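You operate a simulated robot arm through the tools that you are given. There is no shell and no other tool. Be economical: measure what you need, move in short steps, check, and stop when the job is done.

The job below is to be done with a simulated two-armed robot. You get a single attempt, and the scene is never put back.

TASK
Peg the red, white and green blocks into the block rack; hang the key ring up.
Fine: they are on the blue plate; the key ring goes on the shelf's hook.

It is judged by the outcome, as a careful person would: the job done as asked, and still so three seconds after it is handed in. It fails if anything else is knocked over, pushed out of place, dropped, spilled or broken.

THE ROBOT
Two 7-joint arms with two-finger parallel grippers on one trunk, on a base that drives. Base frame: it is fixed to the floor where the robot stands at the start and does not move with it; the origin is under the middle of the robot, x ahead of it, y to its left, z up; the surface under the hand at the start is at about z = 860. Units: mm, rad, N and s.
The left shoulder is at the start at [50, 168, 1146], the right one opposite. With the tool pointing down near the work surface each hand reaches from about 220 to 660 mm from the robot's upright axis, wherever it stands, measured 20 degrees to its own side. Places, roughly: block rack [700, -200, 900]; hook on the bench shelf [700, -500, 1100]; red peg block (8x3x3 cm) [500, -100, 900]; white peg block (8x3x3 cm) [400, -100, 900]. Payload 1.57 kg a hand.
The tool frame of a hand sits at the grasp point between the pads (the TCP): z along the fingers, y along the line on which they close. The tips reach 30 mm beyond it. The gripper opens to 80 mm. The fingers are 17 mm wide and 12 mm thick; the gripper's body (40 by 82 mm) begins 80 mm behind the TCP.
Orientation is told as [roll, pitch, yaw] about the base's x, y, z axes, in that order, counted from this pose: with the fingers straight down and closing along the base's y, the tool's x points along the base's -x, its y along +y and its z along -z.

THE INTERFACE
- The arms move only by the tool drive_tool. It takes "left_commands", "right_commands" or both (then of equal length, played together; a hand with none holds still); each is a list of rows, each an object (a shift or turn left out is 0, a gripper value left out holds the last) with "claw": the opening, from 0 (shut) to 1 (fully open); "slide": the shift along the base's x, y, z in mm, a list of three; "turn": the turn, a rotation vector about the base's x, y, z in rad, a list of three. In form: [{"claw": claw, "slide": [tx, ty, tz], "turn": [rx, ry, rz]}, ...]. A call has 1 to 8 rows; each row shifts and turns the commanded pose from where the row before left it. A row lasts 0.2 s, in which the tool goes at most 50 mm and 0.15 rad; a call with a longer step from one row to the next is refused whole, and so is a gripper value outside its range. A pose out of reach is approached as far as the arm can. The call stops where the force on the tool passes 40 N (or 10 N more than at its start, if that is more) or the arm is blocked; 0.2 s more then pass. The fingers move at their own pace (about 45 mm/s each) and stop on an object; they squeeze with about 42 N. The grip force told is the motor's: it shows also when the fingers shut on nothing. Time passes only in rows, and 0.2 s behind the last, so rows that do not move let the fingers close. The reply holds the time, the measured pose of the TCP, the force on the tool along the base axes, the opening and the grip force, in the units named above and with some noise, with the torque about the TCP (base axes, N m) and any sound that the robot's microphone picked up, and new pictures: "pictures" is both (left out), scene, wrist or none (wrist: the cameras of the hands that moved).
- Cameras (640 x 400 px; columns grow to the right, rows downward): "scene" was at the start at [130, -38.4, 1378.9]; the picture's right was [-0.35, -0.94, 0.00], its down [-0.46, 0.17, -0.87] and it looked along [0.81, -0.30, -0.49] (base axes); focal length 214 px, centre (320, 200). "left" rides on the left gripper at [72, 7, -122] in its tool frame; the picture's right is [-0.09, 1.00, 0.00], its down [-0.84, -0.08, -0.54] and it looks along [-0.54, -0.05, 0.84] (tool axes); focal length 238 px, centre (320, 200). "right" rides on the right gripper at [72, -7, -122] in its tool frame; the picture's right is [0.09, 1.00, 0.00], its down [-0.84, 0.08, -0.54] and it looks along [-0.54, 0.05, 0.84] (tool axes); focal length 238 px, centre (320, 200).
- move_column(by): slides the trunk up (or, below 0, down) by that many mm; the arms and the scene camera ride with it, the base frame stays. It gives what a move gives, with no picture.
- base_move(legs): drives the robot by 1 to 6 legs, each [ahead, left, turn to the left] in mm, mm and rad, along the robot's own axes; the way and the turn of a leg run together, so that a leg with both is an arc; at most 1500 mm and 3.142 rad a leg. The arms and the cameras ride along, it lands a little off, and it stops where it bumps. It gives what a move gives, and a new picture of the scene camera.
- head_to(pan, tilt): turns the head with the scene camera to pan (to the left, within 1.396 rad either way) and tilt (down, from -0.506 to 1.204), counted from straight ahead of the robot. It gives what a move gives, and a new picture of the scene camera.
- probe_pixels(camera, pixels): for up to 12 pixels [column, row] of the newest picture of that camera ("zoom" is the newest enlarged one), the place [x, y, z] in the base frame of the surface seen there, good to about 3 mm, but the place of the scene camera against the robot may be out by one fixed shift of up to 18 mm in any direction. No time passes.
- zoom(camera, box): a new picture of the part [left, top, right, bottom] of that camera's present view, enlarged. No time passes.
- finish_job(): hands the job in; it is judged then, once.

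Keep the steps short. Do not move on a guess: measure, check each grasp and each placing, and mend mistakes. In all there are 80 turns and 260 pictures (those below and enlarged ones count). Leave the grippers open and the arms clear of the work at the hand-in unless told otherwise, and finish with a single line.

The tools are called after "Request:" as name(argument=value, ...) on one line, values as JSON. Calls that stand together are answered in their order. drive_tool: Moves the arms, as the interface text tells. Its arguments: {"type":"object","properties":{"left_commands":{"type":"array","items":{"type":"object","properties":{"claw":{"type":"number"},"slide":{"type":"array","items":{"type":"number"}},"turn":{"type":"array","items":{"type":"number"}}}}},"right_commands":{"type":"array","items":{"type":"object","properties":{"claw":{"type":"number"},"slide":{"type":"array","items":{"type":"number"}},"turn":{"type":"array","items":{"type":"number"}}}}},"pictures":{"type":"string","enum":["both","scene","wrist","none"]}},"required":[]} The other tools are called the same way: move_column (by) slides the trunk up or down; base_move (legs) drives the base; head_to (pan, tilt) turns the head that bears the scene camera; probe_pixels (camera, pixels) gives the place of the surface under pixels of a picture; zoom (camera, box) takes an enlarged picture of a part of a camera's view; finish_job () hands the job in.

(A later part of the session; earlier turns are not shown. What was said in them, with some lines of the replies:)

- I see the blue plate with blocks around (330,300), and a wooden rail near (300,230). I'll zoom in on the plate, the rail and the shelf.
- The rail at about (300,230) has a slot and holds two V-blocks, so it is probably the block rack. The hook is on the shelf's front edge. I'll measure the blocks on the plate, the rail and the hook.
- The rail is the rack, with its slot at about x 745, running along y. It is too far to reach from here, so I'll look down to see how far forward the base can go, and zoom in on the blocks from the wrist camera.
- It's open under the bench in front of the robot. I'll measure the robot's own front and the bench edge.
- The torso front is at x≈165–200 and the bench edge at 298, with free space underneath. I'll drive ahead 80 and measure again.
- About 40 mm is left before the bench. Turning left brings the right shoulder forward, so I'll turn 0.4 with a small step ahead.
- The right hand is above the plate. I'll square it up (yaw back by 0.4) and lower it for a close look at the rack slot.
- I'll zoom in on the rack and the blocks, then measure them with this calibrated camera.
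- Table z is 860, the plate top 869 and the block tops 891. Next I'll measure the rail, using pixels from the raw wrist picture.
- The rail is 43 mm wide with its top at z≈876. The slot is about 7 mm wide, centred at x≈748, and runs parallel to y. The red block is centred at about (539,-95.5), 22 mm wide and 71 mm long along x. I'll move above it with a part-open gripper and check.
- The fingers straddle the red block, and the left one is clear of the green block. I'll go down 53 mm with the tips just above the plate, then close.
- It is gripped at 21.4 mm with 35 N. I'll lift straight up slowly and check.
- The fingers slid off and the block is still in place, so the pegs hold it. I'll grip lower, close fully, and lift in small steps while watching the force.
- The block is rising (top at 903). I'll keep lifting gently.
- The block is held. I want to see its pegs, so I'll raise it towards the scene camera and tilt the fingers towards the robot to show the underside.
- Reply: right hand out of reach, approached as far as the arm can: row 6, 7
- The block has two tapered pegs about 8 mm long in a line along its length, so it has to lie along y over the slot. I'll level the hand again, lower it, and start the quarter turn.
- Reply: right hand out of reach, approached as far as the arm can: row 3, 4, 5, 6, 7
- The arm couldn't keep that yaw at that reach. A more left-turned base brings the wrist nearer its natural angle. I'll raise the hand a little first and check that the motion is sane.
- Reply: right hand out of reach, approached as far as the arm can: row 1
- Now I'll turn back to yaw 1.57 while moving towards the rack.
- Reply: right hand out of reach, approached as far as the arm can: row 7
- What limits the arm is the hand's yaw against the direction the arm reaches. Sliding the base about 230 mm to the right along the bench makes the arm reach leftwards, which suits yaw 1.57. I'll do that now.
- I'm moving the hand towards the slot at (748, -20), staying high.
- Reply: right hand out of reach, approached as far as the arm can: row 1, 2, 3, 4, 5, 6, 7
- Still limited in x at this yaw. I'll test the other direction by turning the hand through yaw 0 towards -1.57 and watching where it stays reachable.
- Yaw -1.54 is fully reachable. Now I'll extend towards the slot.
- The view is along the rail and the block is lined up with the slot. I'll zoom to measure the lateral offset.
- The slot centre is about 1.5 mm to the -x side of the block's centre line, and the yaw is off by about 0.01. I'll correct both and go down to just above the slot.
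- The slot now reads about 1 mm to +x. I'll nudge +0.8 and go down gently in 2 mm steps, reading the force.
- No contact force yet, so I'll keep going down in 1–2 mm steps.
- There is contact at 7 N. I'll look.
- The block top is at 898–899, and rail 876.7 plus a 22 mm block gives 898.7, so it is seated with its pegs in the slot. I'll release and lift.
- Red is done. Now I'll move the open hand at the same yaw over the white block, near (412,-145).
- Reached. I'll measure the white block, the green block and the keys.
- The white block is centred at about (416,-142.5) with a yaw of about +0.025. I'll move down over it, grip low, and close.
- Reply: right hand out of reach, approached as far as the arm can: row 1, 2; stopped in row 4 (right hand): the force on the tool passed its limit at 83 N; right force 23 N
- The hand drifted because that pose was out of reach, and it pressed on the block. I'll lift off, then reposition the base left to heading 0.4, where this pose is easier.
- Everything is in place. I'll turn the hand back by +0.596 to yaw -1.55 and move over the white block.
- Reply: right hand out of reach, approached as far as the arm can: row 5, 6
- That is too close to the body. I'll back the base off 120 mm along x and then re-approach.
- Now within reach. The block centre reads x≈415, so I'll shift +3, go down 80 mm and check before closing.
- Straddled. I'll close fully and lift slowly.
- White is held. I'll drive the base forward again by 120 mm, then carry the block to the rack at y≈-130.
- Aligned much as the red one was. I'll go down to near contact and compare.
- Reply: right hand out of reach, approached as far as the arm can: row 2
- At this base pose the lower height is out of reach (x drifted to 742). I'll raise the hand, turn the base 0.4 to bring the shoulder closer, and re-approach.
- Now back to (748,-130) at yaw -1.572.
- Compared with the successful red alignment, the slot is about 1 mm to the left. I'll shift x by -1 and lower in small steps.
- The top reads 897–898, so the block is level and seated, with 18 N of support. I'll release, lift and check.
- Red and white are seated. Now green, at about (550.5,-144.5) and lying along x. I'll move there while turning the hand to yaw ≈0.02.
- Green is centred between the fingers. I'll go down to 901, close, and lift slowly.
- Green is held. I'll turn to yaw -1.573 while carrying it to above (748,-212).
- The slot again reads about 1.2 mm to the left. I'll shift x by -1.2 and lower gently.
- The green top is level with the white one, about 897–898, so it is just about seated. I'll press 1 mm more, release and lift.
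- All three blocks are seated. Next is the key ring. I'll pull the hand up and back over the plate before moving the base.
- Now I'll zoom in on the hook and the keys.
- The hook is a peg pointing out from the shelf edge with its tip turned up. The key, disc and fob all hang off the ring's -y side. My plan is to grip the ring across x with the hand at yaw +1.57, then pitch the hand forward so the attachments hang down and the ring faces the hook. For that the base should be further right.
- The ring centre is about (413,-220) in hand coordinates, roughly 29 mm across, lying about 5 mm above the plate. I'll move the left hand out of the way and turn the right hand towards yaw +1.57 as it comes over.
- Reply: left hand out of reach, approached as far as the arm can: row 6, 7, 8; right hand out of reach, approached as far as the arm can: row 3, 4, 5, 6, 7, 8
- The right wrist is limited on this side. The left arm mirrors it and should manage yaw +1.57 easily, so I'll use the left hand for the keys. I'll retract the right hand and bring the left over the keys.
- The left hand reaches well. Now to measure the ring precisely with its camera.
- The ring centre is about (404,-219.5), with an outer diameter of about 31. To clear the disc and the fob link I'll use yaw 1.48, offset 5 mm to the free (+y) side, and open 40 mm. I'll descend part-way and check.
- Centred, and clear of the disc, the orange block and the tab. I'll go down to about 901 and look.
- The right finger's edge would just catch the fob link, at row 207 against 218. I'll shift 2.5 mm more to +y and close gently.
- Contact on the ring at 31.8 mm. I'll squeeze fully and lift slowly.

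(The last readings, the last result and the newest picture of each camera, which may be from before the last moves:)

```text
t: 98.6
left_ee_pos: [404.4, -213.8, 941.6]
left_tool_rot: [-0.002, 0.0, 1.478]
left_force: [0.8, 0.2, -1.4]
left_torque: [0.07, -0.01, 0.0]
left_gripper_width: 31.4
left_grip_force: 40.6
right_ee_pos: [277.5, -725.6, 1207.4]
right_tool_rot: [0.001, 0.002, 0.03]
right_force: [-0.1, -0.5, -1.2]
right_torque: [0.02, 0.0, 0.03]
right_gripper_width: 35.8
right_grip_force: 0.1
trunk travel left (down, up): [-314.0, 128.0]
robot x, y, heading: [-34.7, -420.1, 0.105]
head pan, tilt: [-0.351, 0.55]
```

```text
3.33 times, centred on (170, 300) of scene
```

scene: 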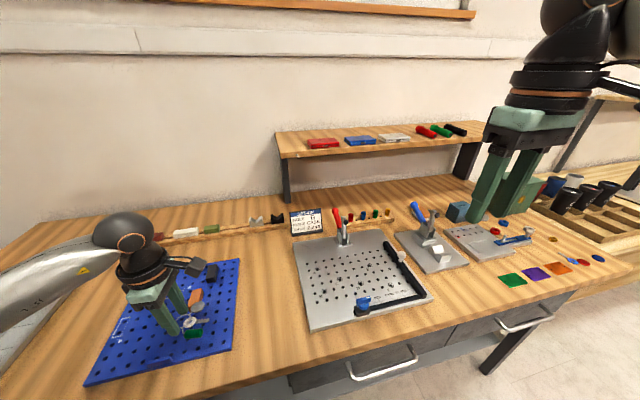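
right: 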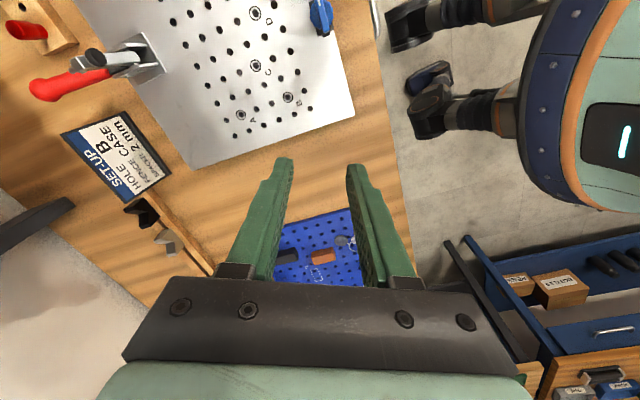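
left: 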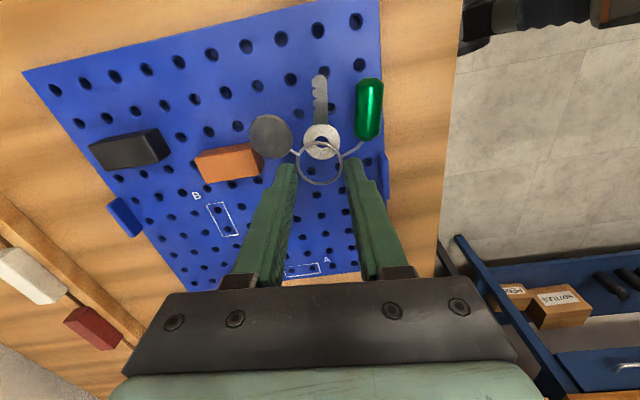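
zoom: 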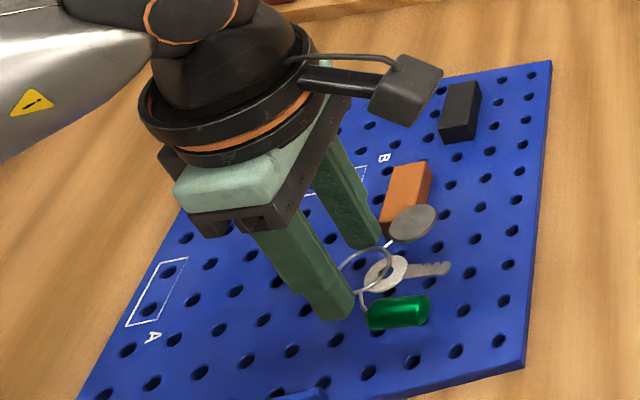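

The ring is held firmly and everything lifted together. I'll raise it and turn yaw back to 0, so the attachments point towards the robot and will hang down after the pitch.

Request:
drive_tool(left_commands=[{"slide": [0, 0, 30], "turn": [0, 0, -0.14]}, {"slide": [0, 0, 30], "turn": [0, 0, -0.14]}, {"slide": [5, 0, 30], "turn": [0, 0, -0.14]}, {"slide": [10, 0, 30], "turn": [0, 0, -0.14]}, {"slide": [10, 0, 25], "turn": [0, 0, -0.14]}, {"slide": [10, 0, 25], "turn": [0, 0, -0.14]}, {"slide": [10, 0, 20], "turn": [0, 0, -0.14]}, {"slide": [10, 0, 15], "turn": [0, 0, -0.14]}], pictures="none")

Request:
base_move(legs=[[-20, -190, 0]])

Request:
head_to(pan=0.05, tilt=0.3)

```text
t: 100.4
left_ee_pos: [458.7, -213.8, 1146.6]
left_tool_rot: [-0.002, 0.003, 0.355]
left_force: [0.2, -0.8, -1.6]
left_torque: [0.02, -0.04, 0.04]
left_gripper_width: 31.5
left_grip_force: 39.7
right_ee_pos: [277.8, -725.7, 1207.8]
right_tool_rot: [0.001, 0.001, 0.029]
right_force: [-0.8, 0.3, -0.6]
right_torque: [0.02, -0.02, 0.02]
right_gripper_width: 35.9
right_grip_force: 0.1
trunk travel left (down, up): [-314.0, 128.0]
robot x, y, heading: [-29.6, -417.4, 0.102]
head pan, tilt: [-0.351, 0.55]
```

```text
t: 102.7
left_ee_pos: [459.7, -405.3, 1147.6]
left_tool_rot: [-0.002, 0.0, 0.356]
left_force: [-0.2, 0.5, -0.6]
left_torque: [-0.03, -0.04, -0.04]
left_gripper_width: 31.4
left_grip_force: 39.9
right_ee_pos: [279.2, -918.6, 1208.1]
right_tool_rot: [-0.001, 0.002, 0.028]
right_force: [-0.1, -0.7, 0.1]
right_torque: [-0.01, -0.01, 0.01]
right_gripper_width: 35.9
right_grip_force: 0.2
trunk travel left (down, up): [-314.0, 128.0]
robot x, y, heading: [-31.2, -612.4, 0.105]
head pan, tilt: [-0.351, 0.55]
```

scene: 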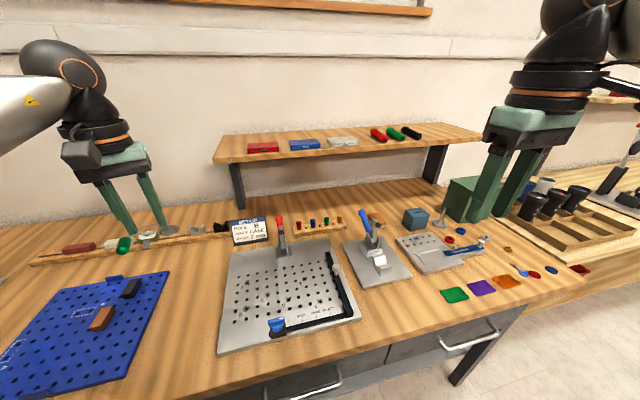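

```text
t: 103.5
left_ee_pos: [458.3, -404.7, 1146.5]
left_tool_rot: [-0.001, 0.003, 0.356]
left_force: [-0.6, 0.0, -0.9]
left_torque: [0.01, -0.05, 0.0]
left_gripper_width: 31.7
left_grip_force: 39.8
right_ee_pos: [278.0, -918.2, 1207.7]
right_tool_rot: [0.0, 0.001, 0.028]
right_force: [-1.1, 0.1, 0.5]
right_torque: [-0.01, -0.04, 0.0]
right_gripper_width: 36.1
right_grip_force: 0.0
trunk travel left (down, up): [-314.0, 128.0]
robot x, y, heading: [-32.7, -609.8, 0.104]
head pan, tilt: [0.051, 0.3]
```

scene: 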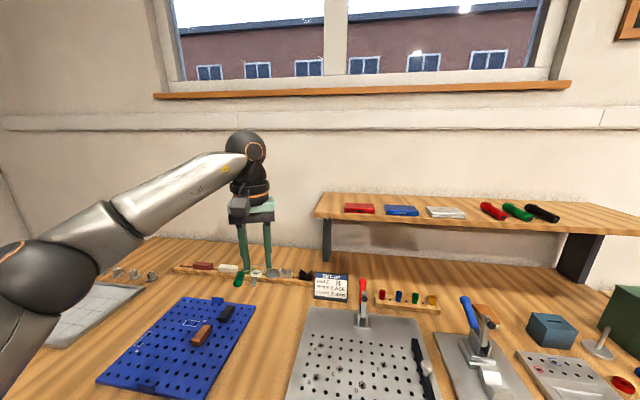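

I have a good view of the shelf. I'll zoom in on the hook.

Request:
zoom(camera="scene", box=[305, 190, 385, 240])

```text
8.00 times, centred on (345, 215) of scene
```

zoom: 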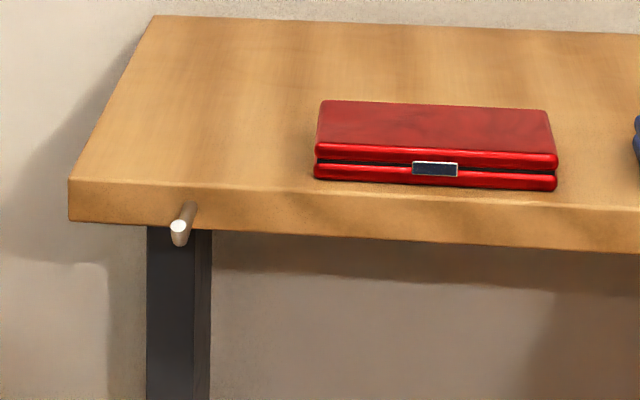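

Request:
probe_pixels(camera="zoom", pixels=[[180, 224], [180, 232], [180, 241], [174, 228], [186, 228], [188, 208], [184, 214], [100, 200], [250, 215], [192, 206]])

Request:
zoom(camera="scene", box=[317, 206, 341, 224])

Request:
zoom(camera="scene", box=[220, 250, 300, 300])

```text
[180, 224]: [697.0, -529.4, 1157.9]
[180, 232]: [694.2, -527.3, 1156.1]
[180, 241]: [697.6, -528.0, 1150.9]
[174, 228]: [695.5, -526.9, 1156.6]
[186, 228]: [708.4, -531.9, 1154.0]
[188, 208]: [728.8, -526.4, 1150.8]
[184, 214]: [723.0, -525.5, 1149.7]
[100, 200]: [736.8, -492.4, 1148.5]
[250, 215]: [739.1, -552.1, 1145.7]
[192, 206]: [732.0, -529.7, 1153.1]
```

```text
16.00 times, centred on (329, 215) of scene
```

zoom: 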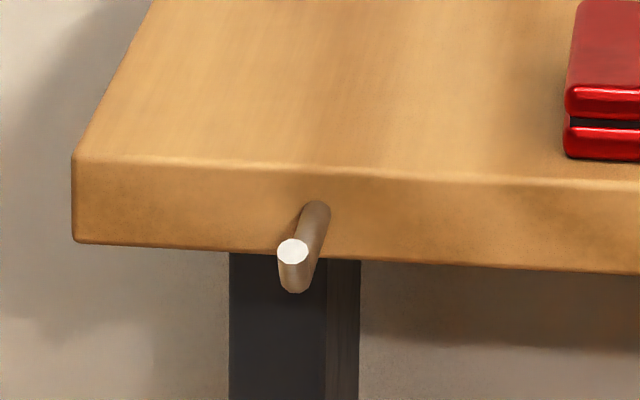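

```text
8.00 times, centred on (260, 275) of scene
```

zoom: 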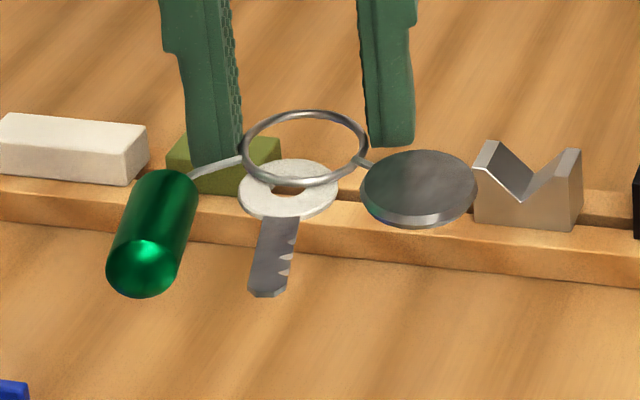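

I'll finish levelling the yaw and pitch the hand forward in free space in front of the hook.

Request:
drive_tool(left_commands=[{"slide": [25, -40, 0], "turn": [0, 0, -0.12]}, {"slide": [25, -40, 10], "turn": [0, 0, -0.12]}, {"slide": [25, -38, 10], "turn": [0, 0, -0.116]}, {"turn": [0, -0.145, 0]}, {"turn": [0, -0.145, 0]}, {"turn": [0, -0.145, 0]}, {"turn": [0, -0.145, 0]}, {"turn": [0, -0.145, 0]}], pictures="none")

Request:
drive_tool(left_commands=[{"turn": [0, -0.141, 0]}, {"turn": [0, -0.141, 0]}, {"turn": [0, -0.141, 0]}, {"turn": [0, -0.141, 0]}, {"turn": [0, -0.141, 0]}, {"turn": [0, -0.141, 0]}], pictures="both")

```text
t: 105.3
left_ee_pos: [510.9, -514.9, 1156.7]
left_tool_rot: [-0.004, -0.727, 0.002]
left_force: [-0.4, 0.5, -0.9]
left_torque: [-0.01, -0.01, 0.05]
left_gripper_width: 31.4
left_grip_force: 40.3
left hand out of reach, approached as far as the arm can: row 3
right_ee_pos: [277.4, -918.3, 1208.1]
right_tool_rot: [0.0, 0.001, 0.027]
right_force: [-0.8, -0.1, -0.1]
right_torque: [-0.02, -0.01, 0.01]
right_gripper_width: 35.8
right_grip_force: 0.1
trunk travel left (down, up): [-314.0, 128.0]
robot x, y, heading: [-33.8, -607.1, 0.103]
head pan, tilt: [0.051, 0.3]
```

```text
t: 106.7
left_ee_pos: [508.3, -517.6, 1157.9]
left_tool_rot: [2.348, -1.568, -2.353]
left_force: [-0.3, 0.1, -1.3]
left_torque: [-0.01, 0.02, 0.02]
left_gripper_width: 31.5
left_grip_force: 40.1
right_ee_pos: [277.5, -919.9, 1208.5]
right_tool_rot: [0.003, 0.0, 0.028]
right_force: [0.2, -0.6, -0.3]
right_torque: [0.05, -0.03, 0.01]
right_gripper_width: 36.3
right_grip_force: 0.0
trunk travel left (down, up): [-314.0, 128.0]
robot x, y, heading: [-31.6, -610.2, 0.104]
head pan, tilt: [0.051, 0.3]
```

scene: 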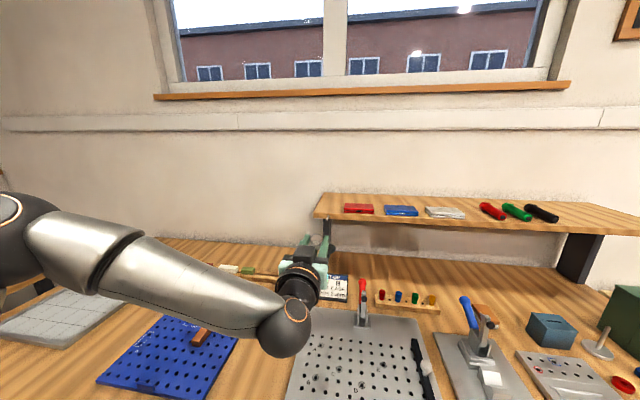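
left: 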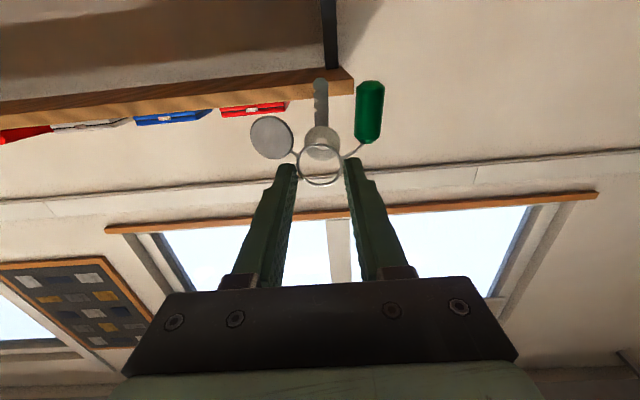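

The hand is now horizontal with the key hanging down, and the wrist camera looks up at the shelf. I'll zoom to find the hook in this view.

Request:
zoom(camera="left", box=[230, 40, 390, 200])

Request:
zoom(camera="scene", box=[280, 190, 376, 250])

```text
2.50 times, centred on (310, 120) of left
```

zoom: 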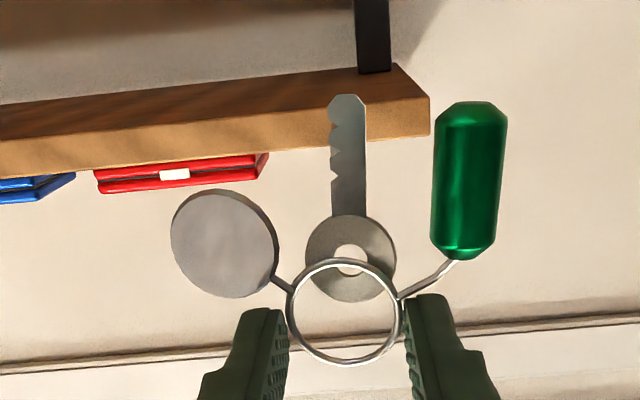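

```text
6.67 times, centred on (328, 220) of scene
```

zoom: 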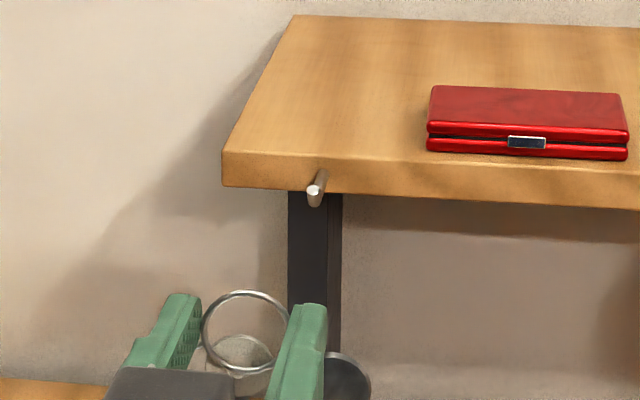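

Request:
probe_pixels(camera="zoom", pixels=[[245, 293], [205, 330], [287, 327], [240, 355], [228, 297], [262, 298], [316, 190], [313, 200], [317, 183], [310, 308], [185, 300]])

```text
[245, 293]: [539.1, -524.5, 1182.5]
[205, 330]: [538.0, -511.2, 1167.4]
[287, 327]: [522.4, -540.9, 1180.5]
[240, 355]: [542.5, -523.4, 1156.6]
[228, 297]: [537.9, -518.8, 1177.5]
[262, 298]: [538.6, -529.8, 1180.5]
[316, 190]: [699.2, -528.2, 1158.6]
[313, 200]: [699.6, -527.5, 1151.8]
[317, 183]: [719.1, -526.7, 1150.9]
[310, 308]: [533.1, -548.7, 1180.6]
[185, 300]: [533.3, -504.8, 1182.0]
```

In the scene frame, the ring top is at (538.5,-524.5,1182). The hook tip is at (697,-527.5), spanning z 1147–1158.5. The free window above the key head is about 15 mm, so I need to go down 18.5 and -3 in y. I'll approach to about 25 mm short of the tip and check.

Request:
drive_tool(left_commands=[{"slide": [25, -3, -18.5]}, {"slide": [35, 0, 0]}, {"slide": [35, 0, 0]}, {"slide": [30, 0, 0]}, {}], pictures="both")

Request:
zoom(camera="scene", box=[290, 190, 370, 240])

Request:
zoom(camera="left", box=[240, 60, 400, 200])

```text
t: 107.9
left_ee_pos: [636.3, -517.7, 1137.6]
left_tool_rot: [-0.384, -1.57, 0.38]
left_force: [0.1, -0.7, -1.3]
left_torque: [0.02, 0.04, 0.01]
left_gripper_width: 31.6
left_grip_force: 40.7
right_ee_pos: [277.0, -918.2, 1207.3]
right_tool_rot: [0.0, 0.002, 0.027]
right_force: [-0.3, 0.6, 0.6]
right_torque: [0.0, 0.0, -0.02]
right_gripper_width: 36.2
right_grip_force: 0.2
trunk travel left (down, up): [-314.0, 128.0]
robot x, y, heading: [-30.5, -610.2, 0.108]
head pan, tilt: [0.051, 0.3]
```

scene: 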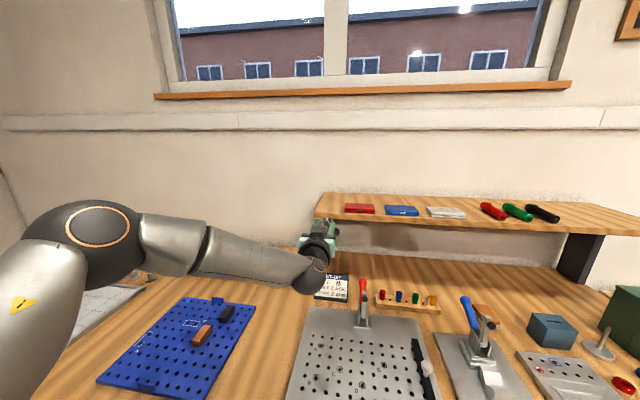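
left: 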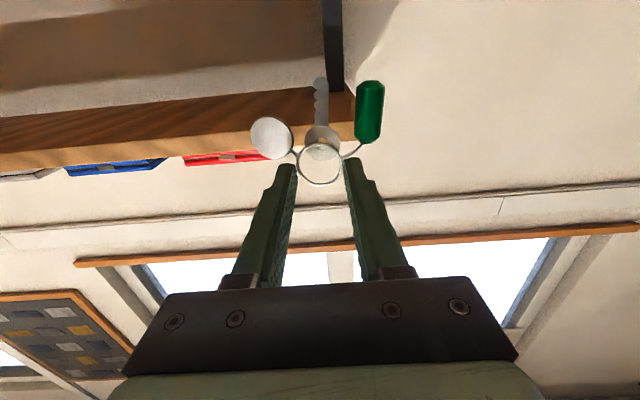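

```text
8.00 times, centred on (330, 215) of scene
```

zoom: 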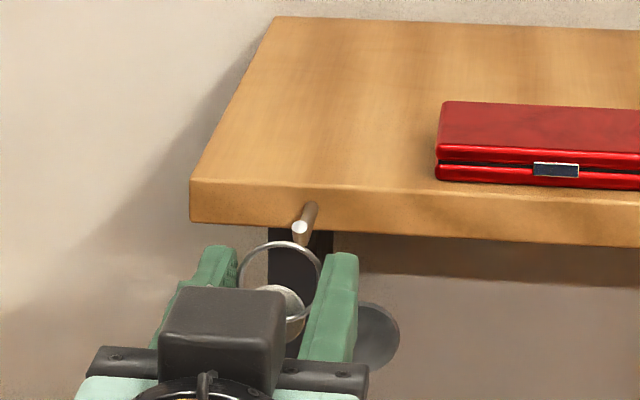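

```text
2.86 times, centred on (320, 130) of left
```

zoom: 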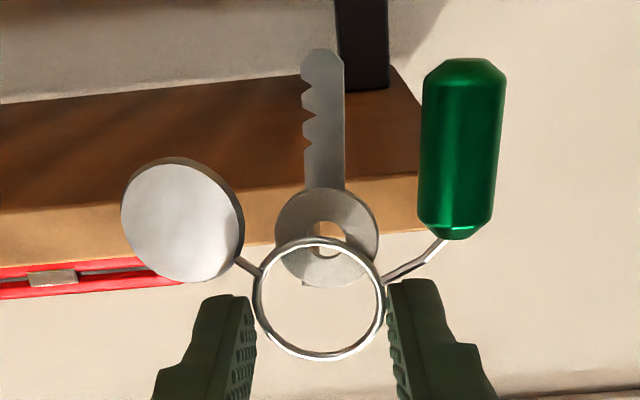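

I'll measure the ring again in the scene view.

Request:
probe_pixels(camera="scene", pixels=[[324.9, 220.3], [320.5, 222.5], [329, 222.5]])

Request:
zoom(camera="scene", box=[311, 208, 343, 232])

```text
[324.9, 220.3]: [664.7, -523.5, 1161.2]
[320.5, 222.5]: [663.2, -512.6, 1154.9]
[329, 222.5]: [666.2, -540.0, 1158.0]
```

```text
16.00 times, centred on (327, 220) of scene
```

zoom: 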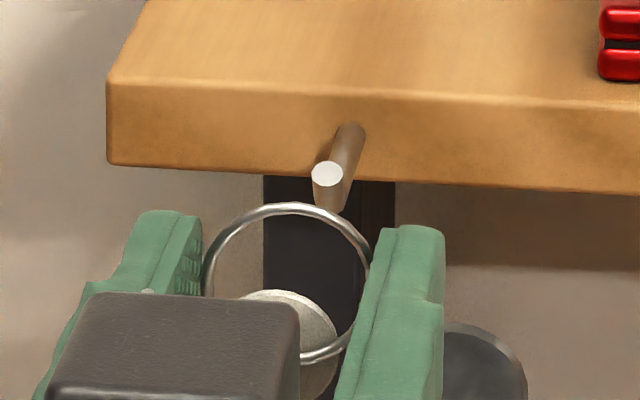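

From the angles, the hook tip top is about 7.5 mm below the ring's outer top and 2.6 mm to -y. I'll lower 2, shift y -2.6, advance 24 mm to just short of the tip, and look.

Request:
drive_tool(left_commands=[{"slide": [0, -2.6, -2]}, {"slide": [12, 0, 0]}, {"slide": [12, 0, 0]}, {}], pictures="scene")

Request:
zoom(camera="scene", box=[311, 208, 343, 232])

```text
t: 108.9
left_ee_pos: [658.9, -520.9, 1136.5]
left_tool_rot: [-0.587, -1.569, 0.583]
left_force: [-0.9, -0.6, -0.9]
left_torque: [-0.07, 0.02, -0.03]
left_gripper_width: 31.7
left_grip_force: 40.1
right_ee_pos: [277.6, -916.8, 1206.4]
right_tool_rot: [0.001, 0.002, 0.027]
right_force: [-0.8, 0.0, -0.3]
right_torque: [-0.01, 0.01, 0.0]
right_gripper_width: 36.2
right_grip_force: 0.0
trunk travel left (down, up): [-314.0, 128.0]
robot x, y, heading: [-30.9, -606.7, 0.101]
head pan, tilt: [0.051, 0.3]
```

scene: 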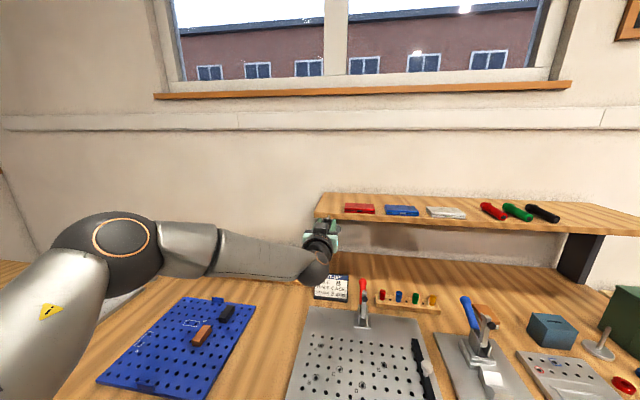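

```text
16.00 times, centred on (327, 220) of scene
```

zoom: 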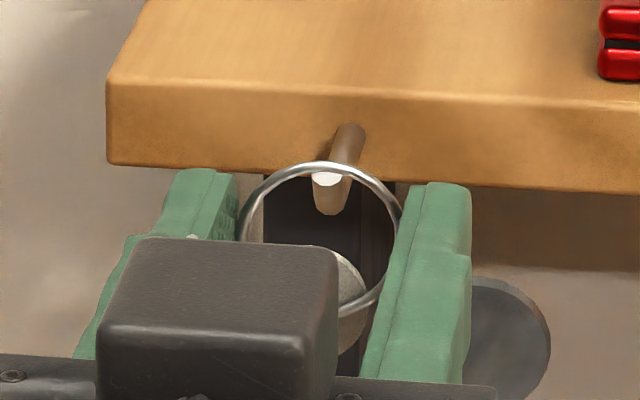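

The hook tip sits inside the ring window, and projecting forward leaves about 4 mm of margin above and 3 mm below. I'll advance 26 mm in small steps.

Request:
drive_tool(left_commands=[{"slide": [7, 0, 0]}, {"slide": [7, 0, 0]}, {"slide": [6, 0, 0]}, {"slide": [6, 0, 0]}, {}], pictures="both")

Request:
zoom(camera="scene", box=[311, 204, 343, 228])

Request:
zoom(camera="left", box=[240, 60, 400, 200])

```text
t: 110.1
left_ee_pos: [685.3, -521.0, 1137.7]
left_tool_rot: [-0.718, -1.57, 0.714]
left_force: [-0.3, -0.3, -1.3]
left_torque: [-0.01, 0.06, 0.0]
left_gripper_width: 31.2
left_grip_force: 40.2
right_ee_pos: [276.8, -918.4, 1207.2]
right_tool_rot: [0.001, 0.002, 0.029]
right_force: [-0.3, 1.0, 1.2]
right_torque: [0.01, 0.0, -0.04]
right_gripper_width: 35.9
right_grip_force: 0.0
trunk travel left (down, up): [-314.0, 128.0]
robot x, y, heading: [-34.2, -609.2, 0.098]
head pan, tilt: [0.051, 0.3]
```

scene: 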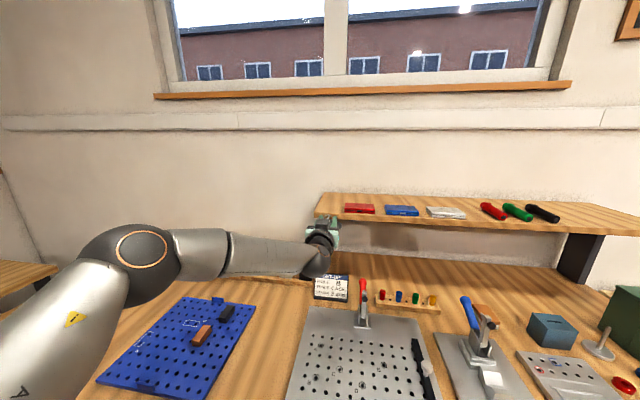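
left: 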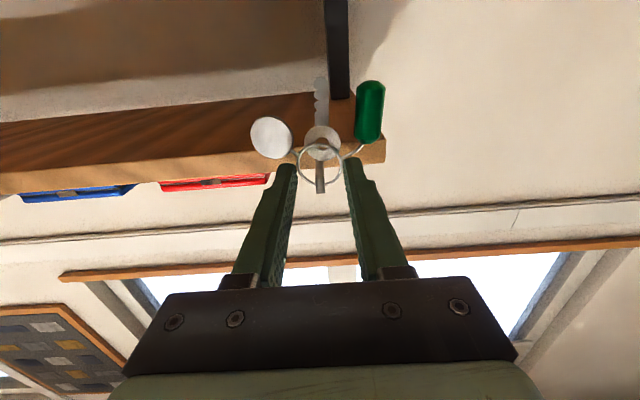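

```text
16.00 times, centred on (327, 216) of scene
```

zoom: 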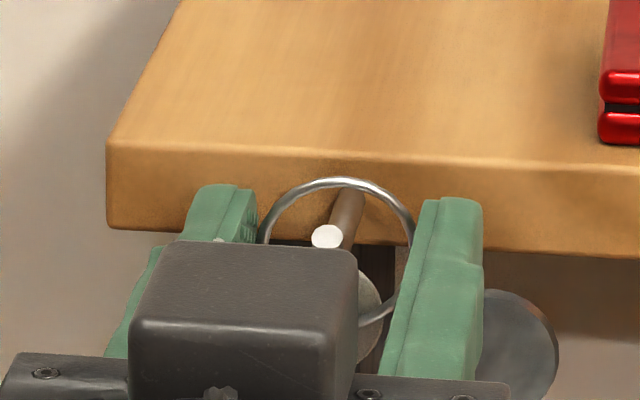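

```text
2.86 times, centred on (320, 130) of left
```

zoom: 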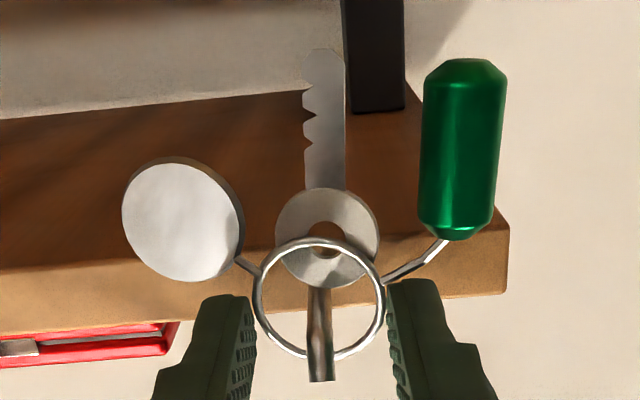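

The hook passes through the ring with its tip in front of it. I'll lower the ring in steps until it touches the peg.

Request:
drive_tool(left_commands=[{"slide": [3, 0, -2]}, {"slide": [0, 0, -2]}, {"slide": [0, 0, -2]}, {"slide": [0, 0, -1]}], pictures="both")

Request:
zoom(camera="left", box=[240, 60, 400, 200])

Request:
zoom(camera="scene", box=[311, 204, 343, 228])

```text
t: 111.1
left_ee_pos: [687.7, -519.5, 1130.4]
left_tool_rot: [-2.956, -1.568, 2.955]
left_force: [1.7, 0.8, 1.2]
left_torque: [-0.01, -0.03, 0.0]
left_gripper_width: 31.5
left_grip_force: 40.5
right_ee_pos: [277.2, -917.7, 1207.6]
right_tool_rot: [-0.001, 0.0, 0.029]
right_force: [-0.2, 0.6, -0.2]
right_torque: [0.0, 0.0, -0.02]
right_gripper_width: 35.9
right_grip_force: 0.1
trunk travel left (down, up): [-314.0, 128.0]
robot x, y, heading: [-36.4, -608.9, 0.107]
head pan, tilt: [0.051, 0.3]
```

scene: 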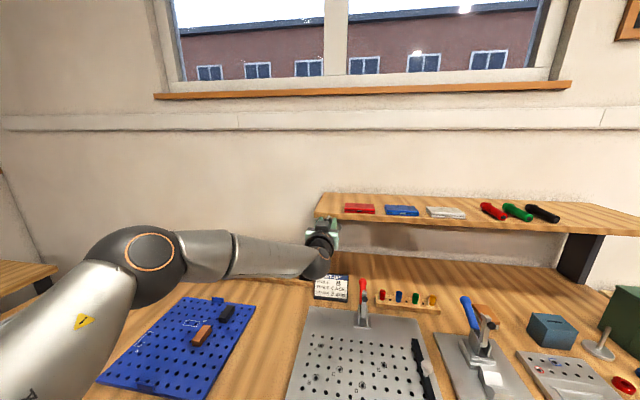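
left: 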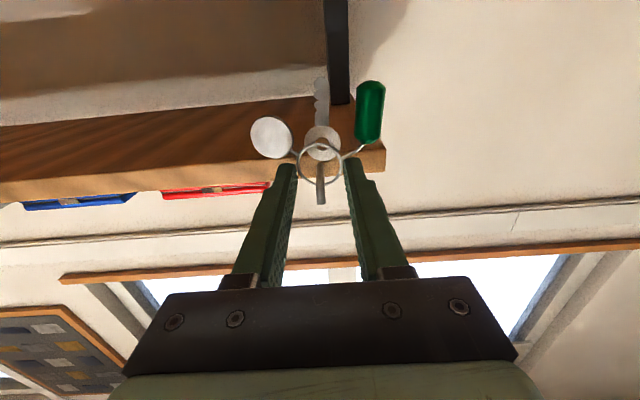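

```text
2.86 times, centred on (320, 130) of left
```

zoom: 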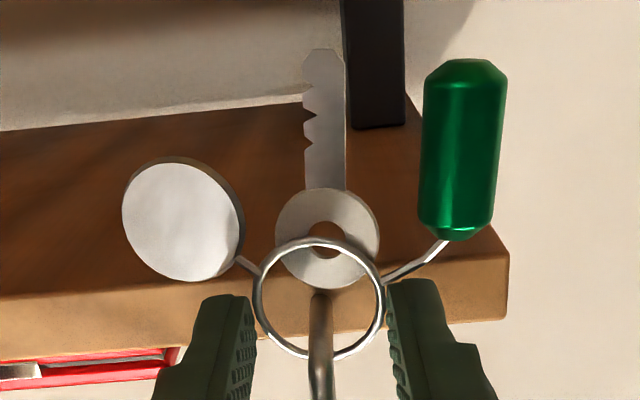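

```text
16.00 times, centred on (327, 216) of scene
```

zoom: 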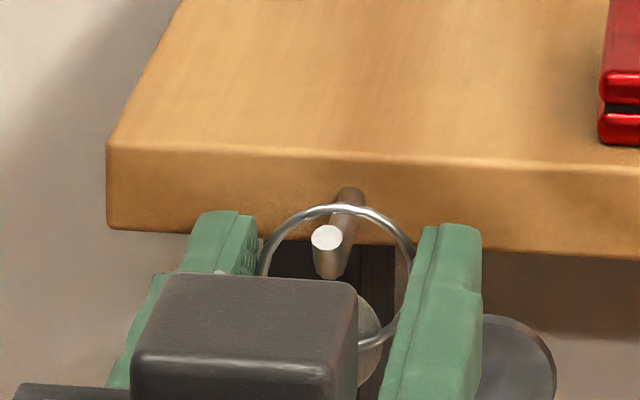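

Still no contact force, so I'll lower a little more.

Request:
drive_tool(left_commands=[{"slide": [0, 0, -1.5]}, {"slide": [0, 0, -1]}], pictures="scene")

Request:
zoom(camera="scene", box=[311, 204, 343, 228])

```text
t: 111.7
left_ee_pos: [688.1, -520.0, 1130.6]
left_tool_rot: [-3.104, -1.565, 3.104]
left_force: [2.3, 0.0, 7.9]
left_torque: [-0.03, -0.21, -0.02]
left_gripper_width: 31.3
left_grip_force: 40.7
right_ee_pos: [277.3, -917.7, 1208.6]
right_tool_rot: [0.0, -0.001, 0.028]
right_force: [0.1, -0.3, 0.2]
right_torque: [0.02, 0.0, -0.02]
right_gripper_width: 36.2
right_grip_force: 0.1
trunk travel left (down, up): [-314.0, 128.0]
robot x, y, heading: [-31.0, -611.1, 0.104]
head pan, tilt: [0.051, 0.3]
```

scene: 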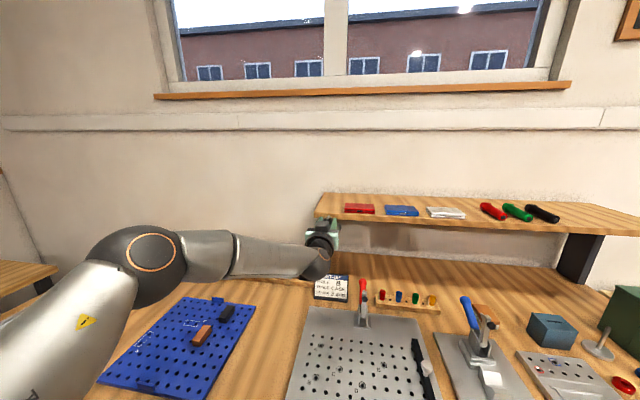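

```text
16.00 times, centred on (327, 216) of scene
```

zoom: 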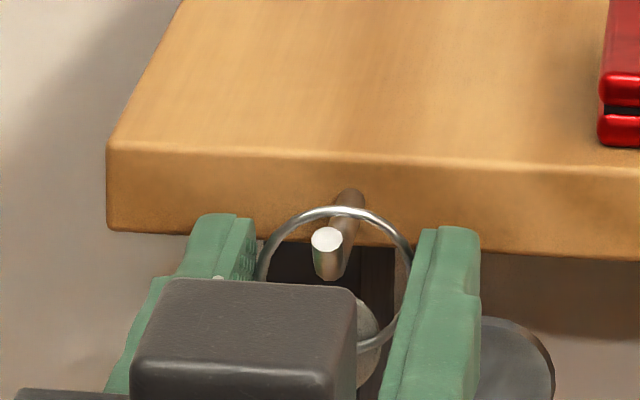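

The ring rests on the peg, with 8 N of upward force. I'll open slowly.

Request:
drive_tool(left_commands=[{"slide": [0, 0, 0.8], "claw": 0.42}, {"claw": 0.46}, {"claw": 0.55}, {}, {}], pictures="both")

Request:
zoom(camera="left", box=[240, 60, 400, 200])

Request:
zoom(camera="scene", box=[307, 202, 347, 232])

```text
t: 112.9
left_ee_pos: [688.3, -520.8, 1128.0]
left_tool_rot: [-0.27, -1.571, 0.267]
left_force: [-0.3, -0.5, 0.2]
left_torque: [-0.03, -0.03, 0.02]
left_gripper_width: 44.3
left_grip_force: 0.1
right_ee_pos: [278.2, -917.7, 1207.1]
right_tool_rot: [0.0, 0.001, 0.028]
right_force: [0.4, -0.6, 0.5]
right_torque: [-0.02, -0.01, 0.0]
right_gripper_width: 35.9
right_grip_force: 0.1
trunk travel left (down, up): [-314.0, 128.0]
robot x, y, heading: [-34.6, -607.6, 0.111]
head pan, tilt: [0.051, 0.3]
```

scene: 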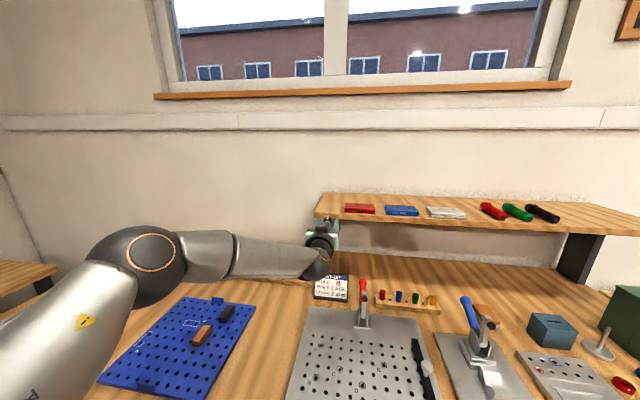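
left: 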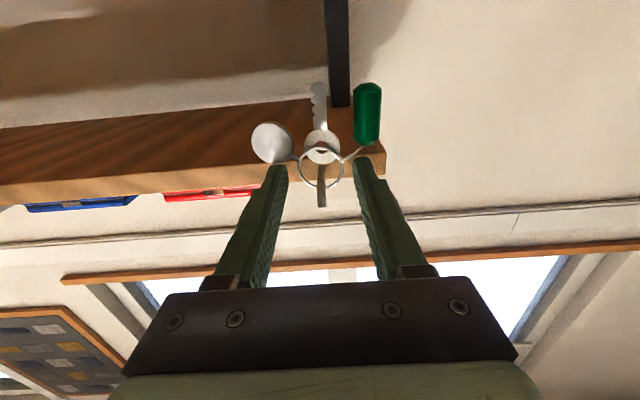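

```text
2.86 times, centred on (320, 130) of left
```

zoom: 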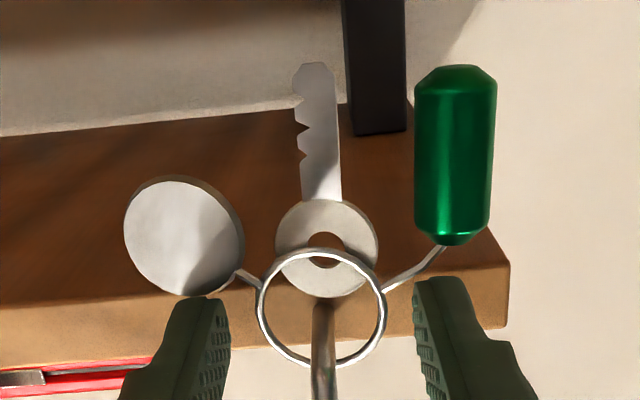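

```text
13.33 times, centred on (327, 217) of scene
5 turns are left
```

zoom: 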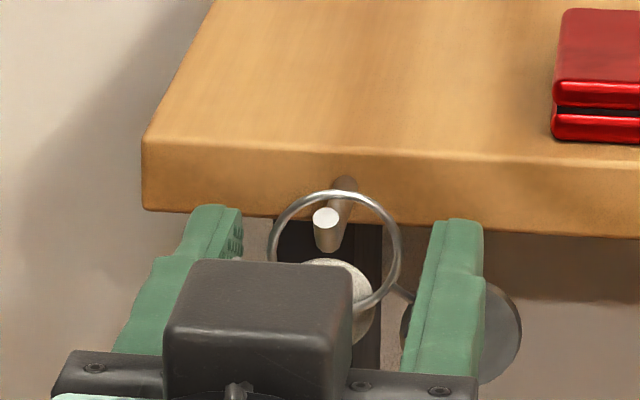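

The ring hangs free on the hook. I'll raise the fingers 2 mm away from the disc, back straight out, and open both grippers.

Request:
drive_tool(left_commands=[{"slide": [0, 0, 2]}, {"slide": [-8, 0, 0]}, {"slide": [-15, 0, 0]}, {"slide": [-30, 0, 0]}, {"slide": [-40, 0, 0]}, {"slide": [-40, 0, 0], "claw": 1}, {"slide": [-40, 0, 0]}, {}], right_commands=[{"claw": 1}, {}, {}, {}, {}, {}, {}, {}], pictures="scene")

Request:
zoom(camera="scene", box=[297, 195, 361, 243])

Request:
zoom(camera="left", box=[240, 60, 400, 200])

```text
t: 114.7
left_ee_pos: [513.5, -522.1, 1130.6]
left_tool_rot: [-1.583, -1.571, 1.582]
left_force: [-0.1, 1.0, 0.1]
left_torque: [0.01, -0.03, 0.02]
left_gripper_width: 80.1
left_grip_force: 0.0
right_ee_pos: [277.5, -917.9, 1206.9]
right_tool_rot: [0.001, 0.002, 0.028]
right_force: [-0.1, -0.2, 0.4]
right_torque: [-0.02, 0.01, -0.01]
right_gripper_width: 80.1
right_grip_force: 0.0
trunk travel left (down, up): [-314.0, 128.0]
robot x, y, heading: [-35.0, -611.9, 0.107]
head pan, tilt: [0.051, 0.3]
```

scene: 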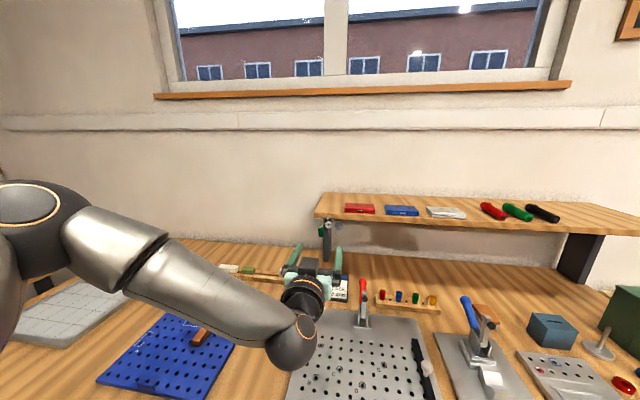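

```text
8.33 times, centred on (329, 219) of scene
```

zoom: 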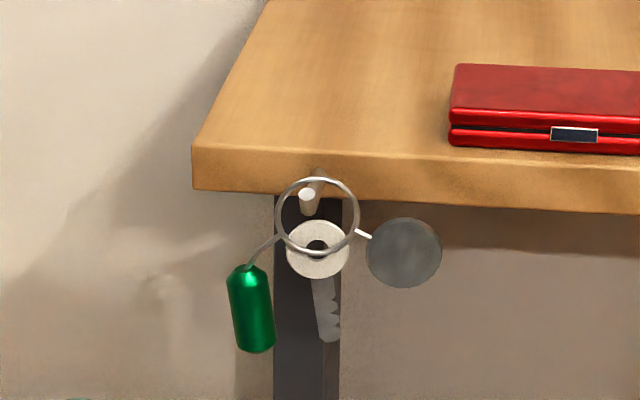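

```text
2.86 times, centred on (320, 130) of left
4 turns are left
```

zoom: 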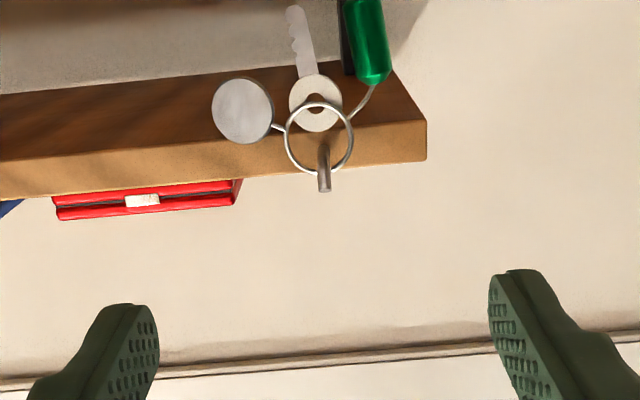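

The key ring hangs on the hook behind its upturned tip. The three blocks are seated in the rack, both grippers are open, and the arms are clear, so I'm handing in.

Request:
finish_job()

```text
The job is handed in.
```

The red, white and green blocks are pegged into the rack, the key ring hangs on the shelf hook, both grippers are open and the arms are clear; nothing else looked moved in the last pictures.
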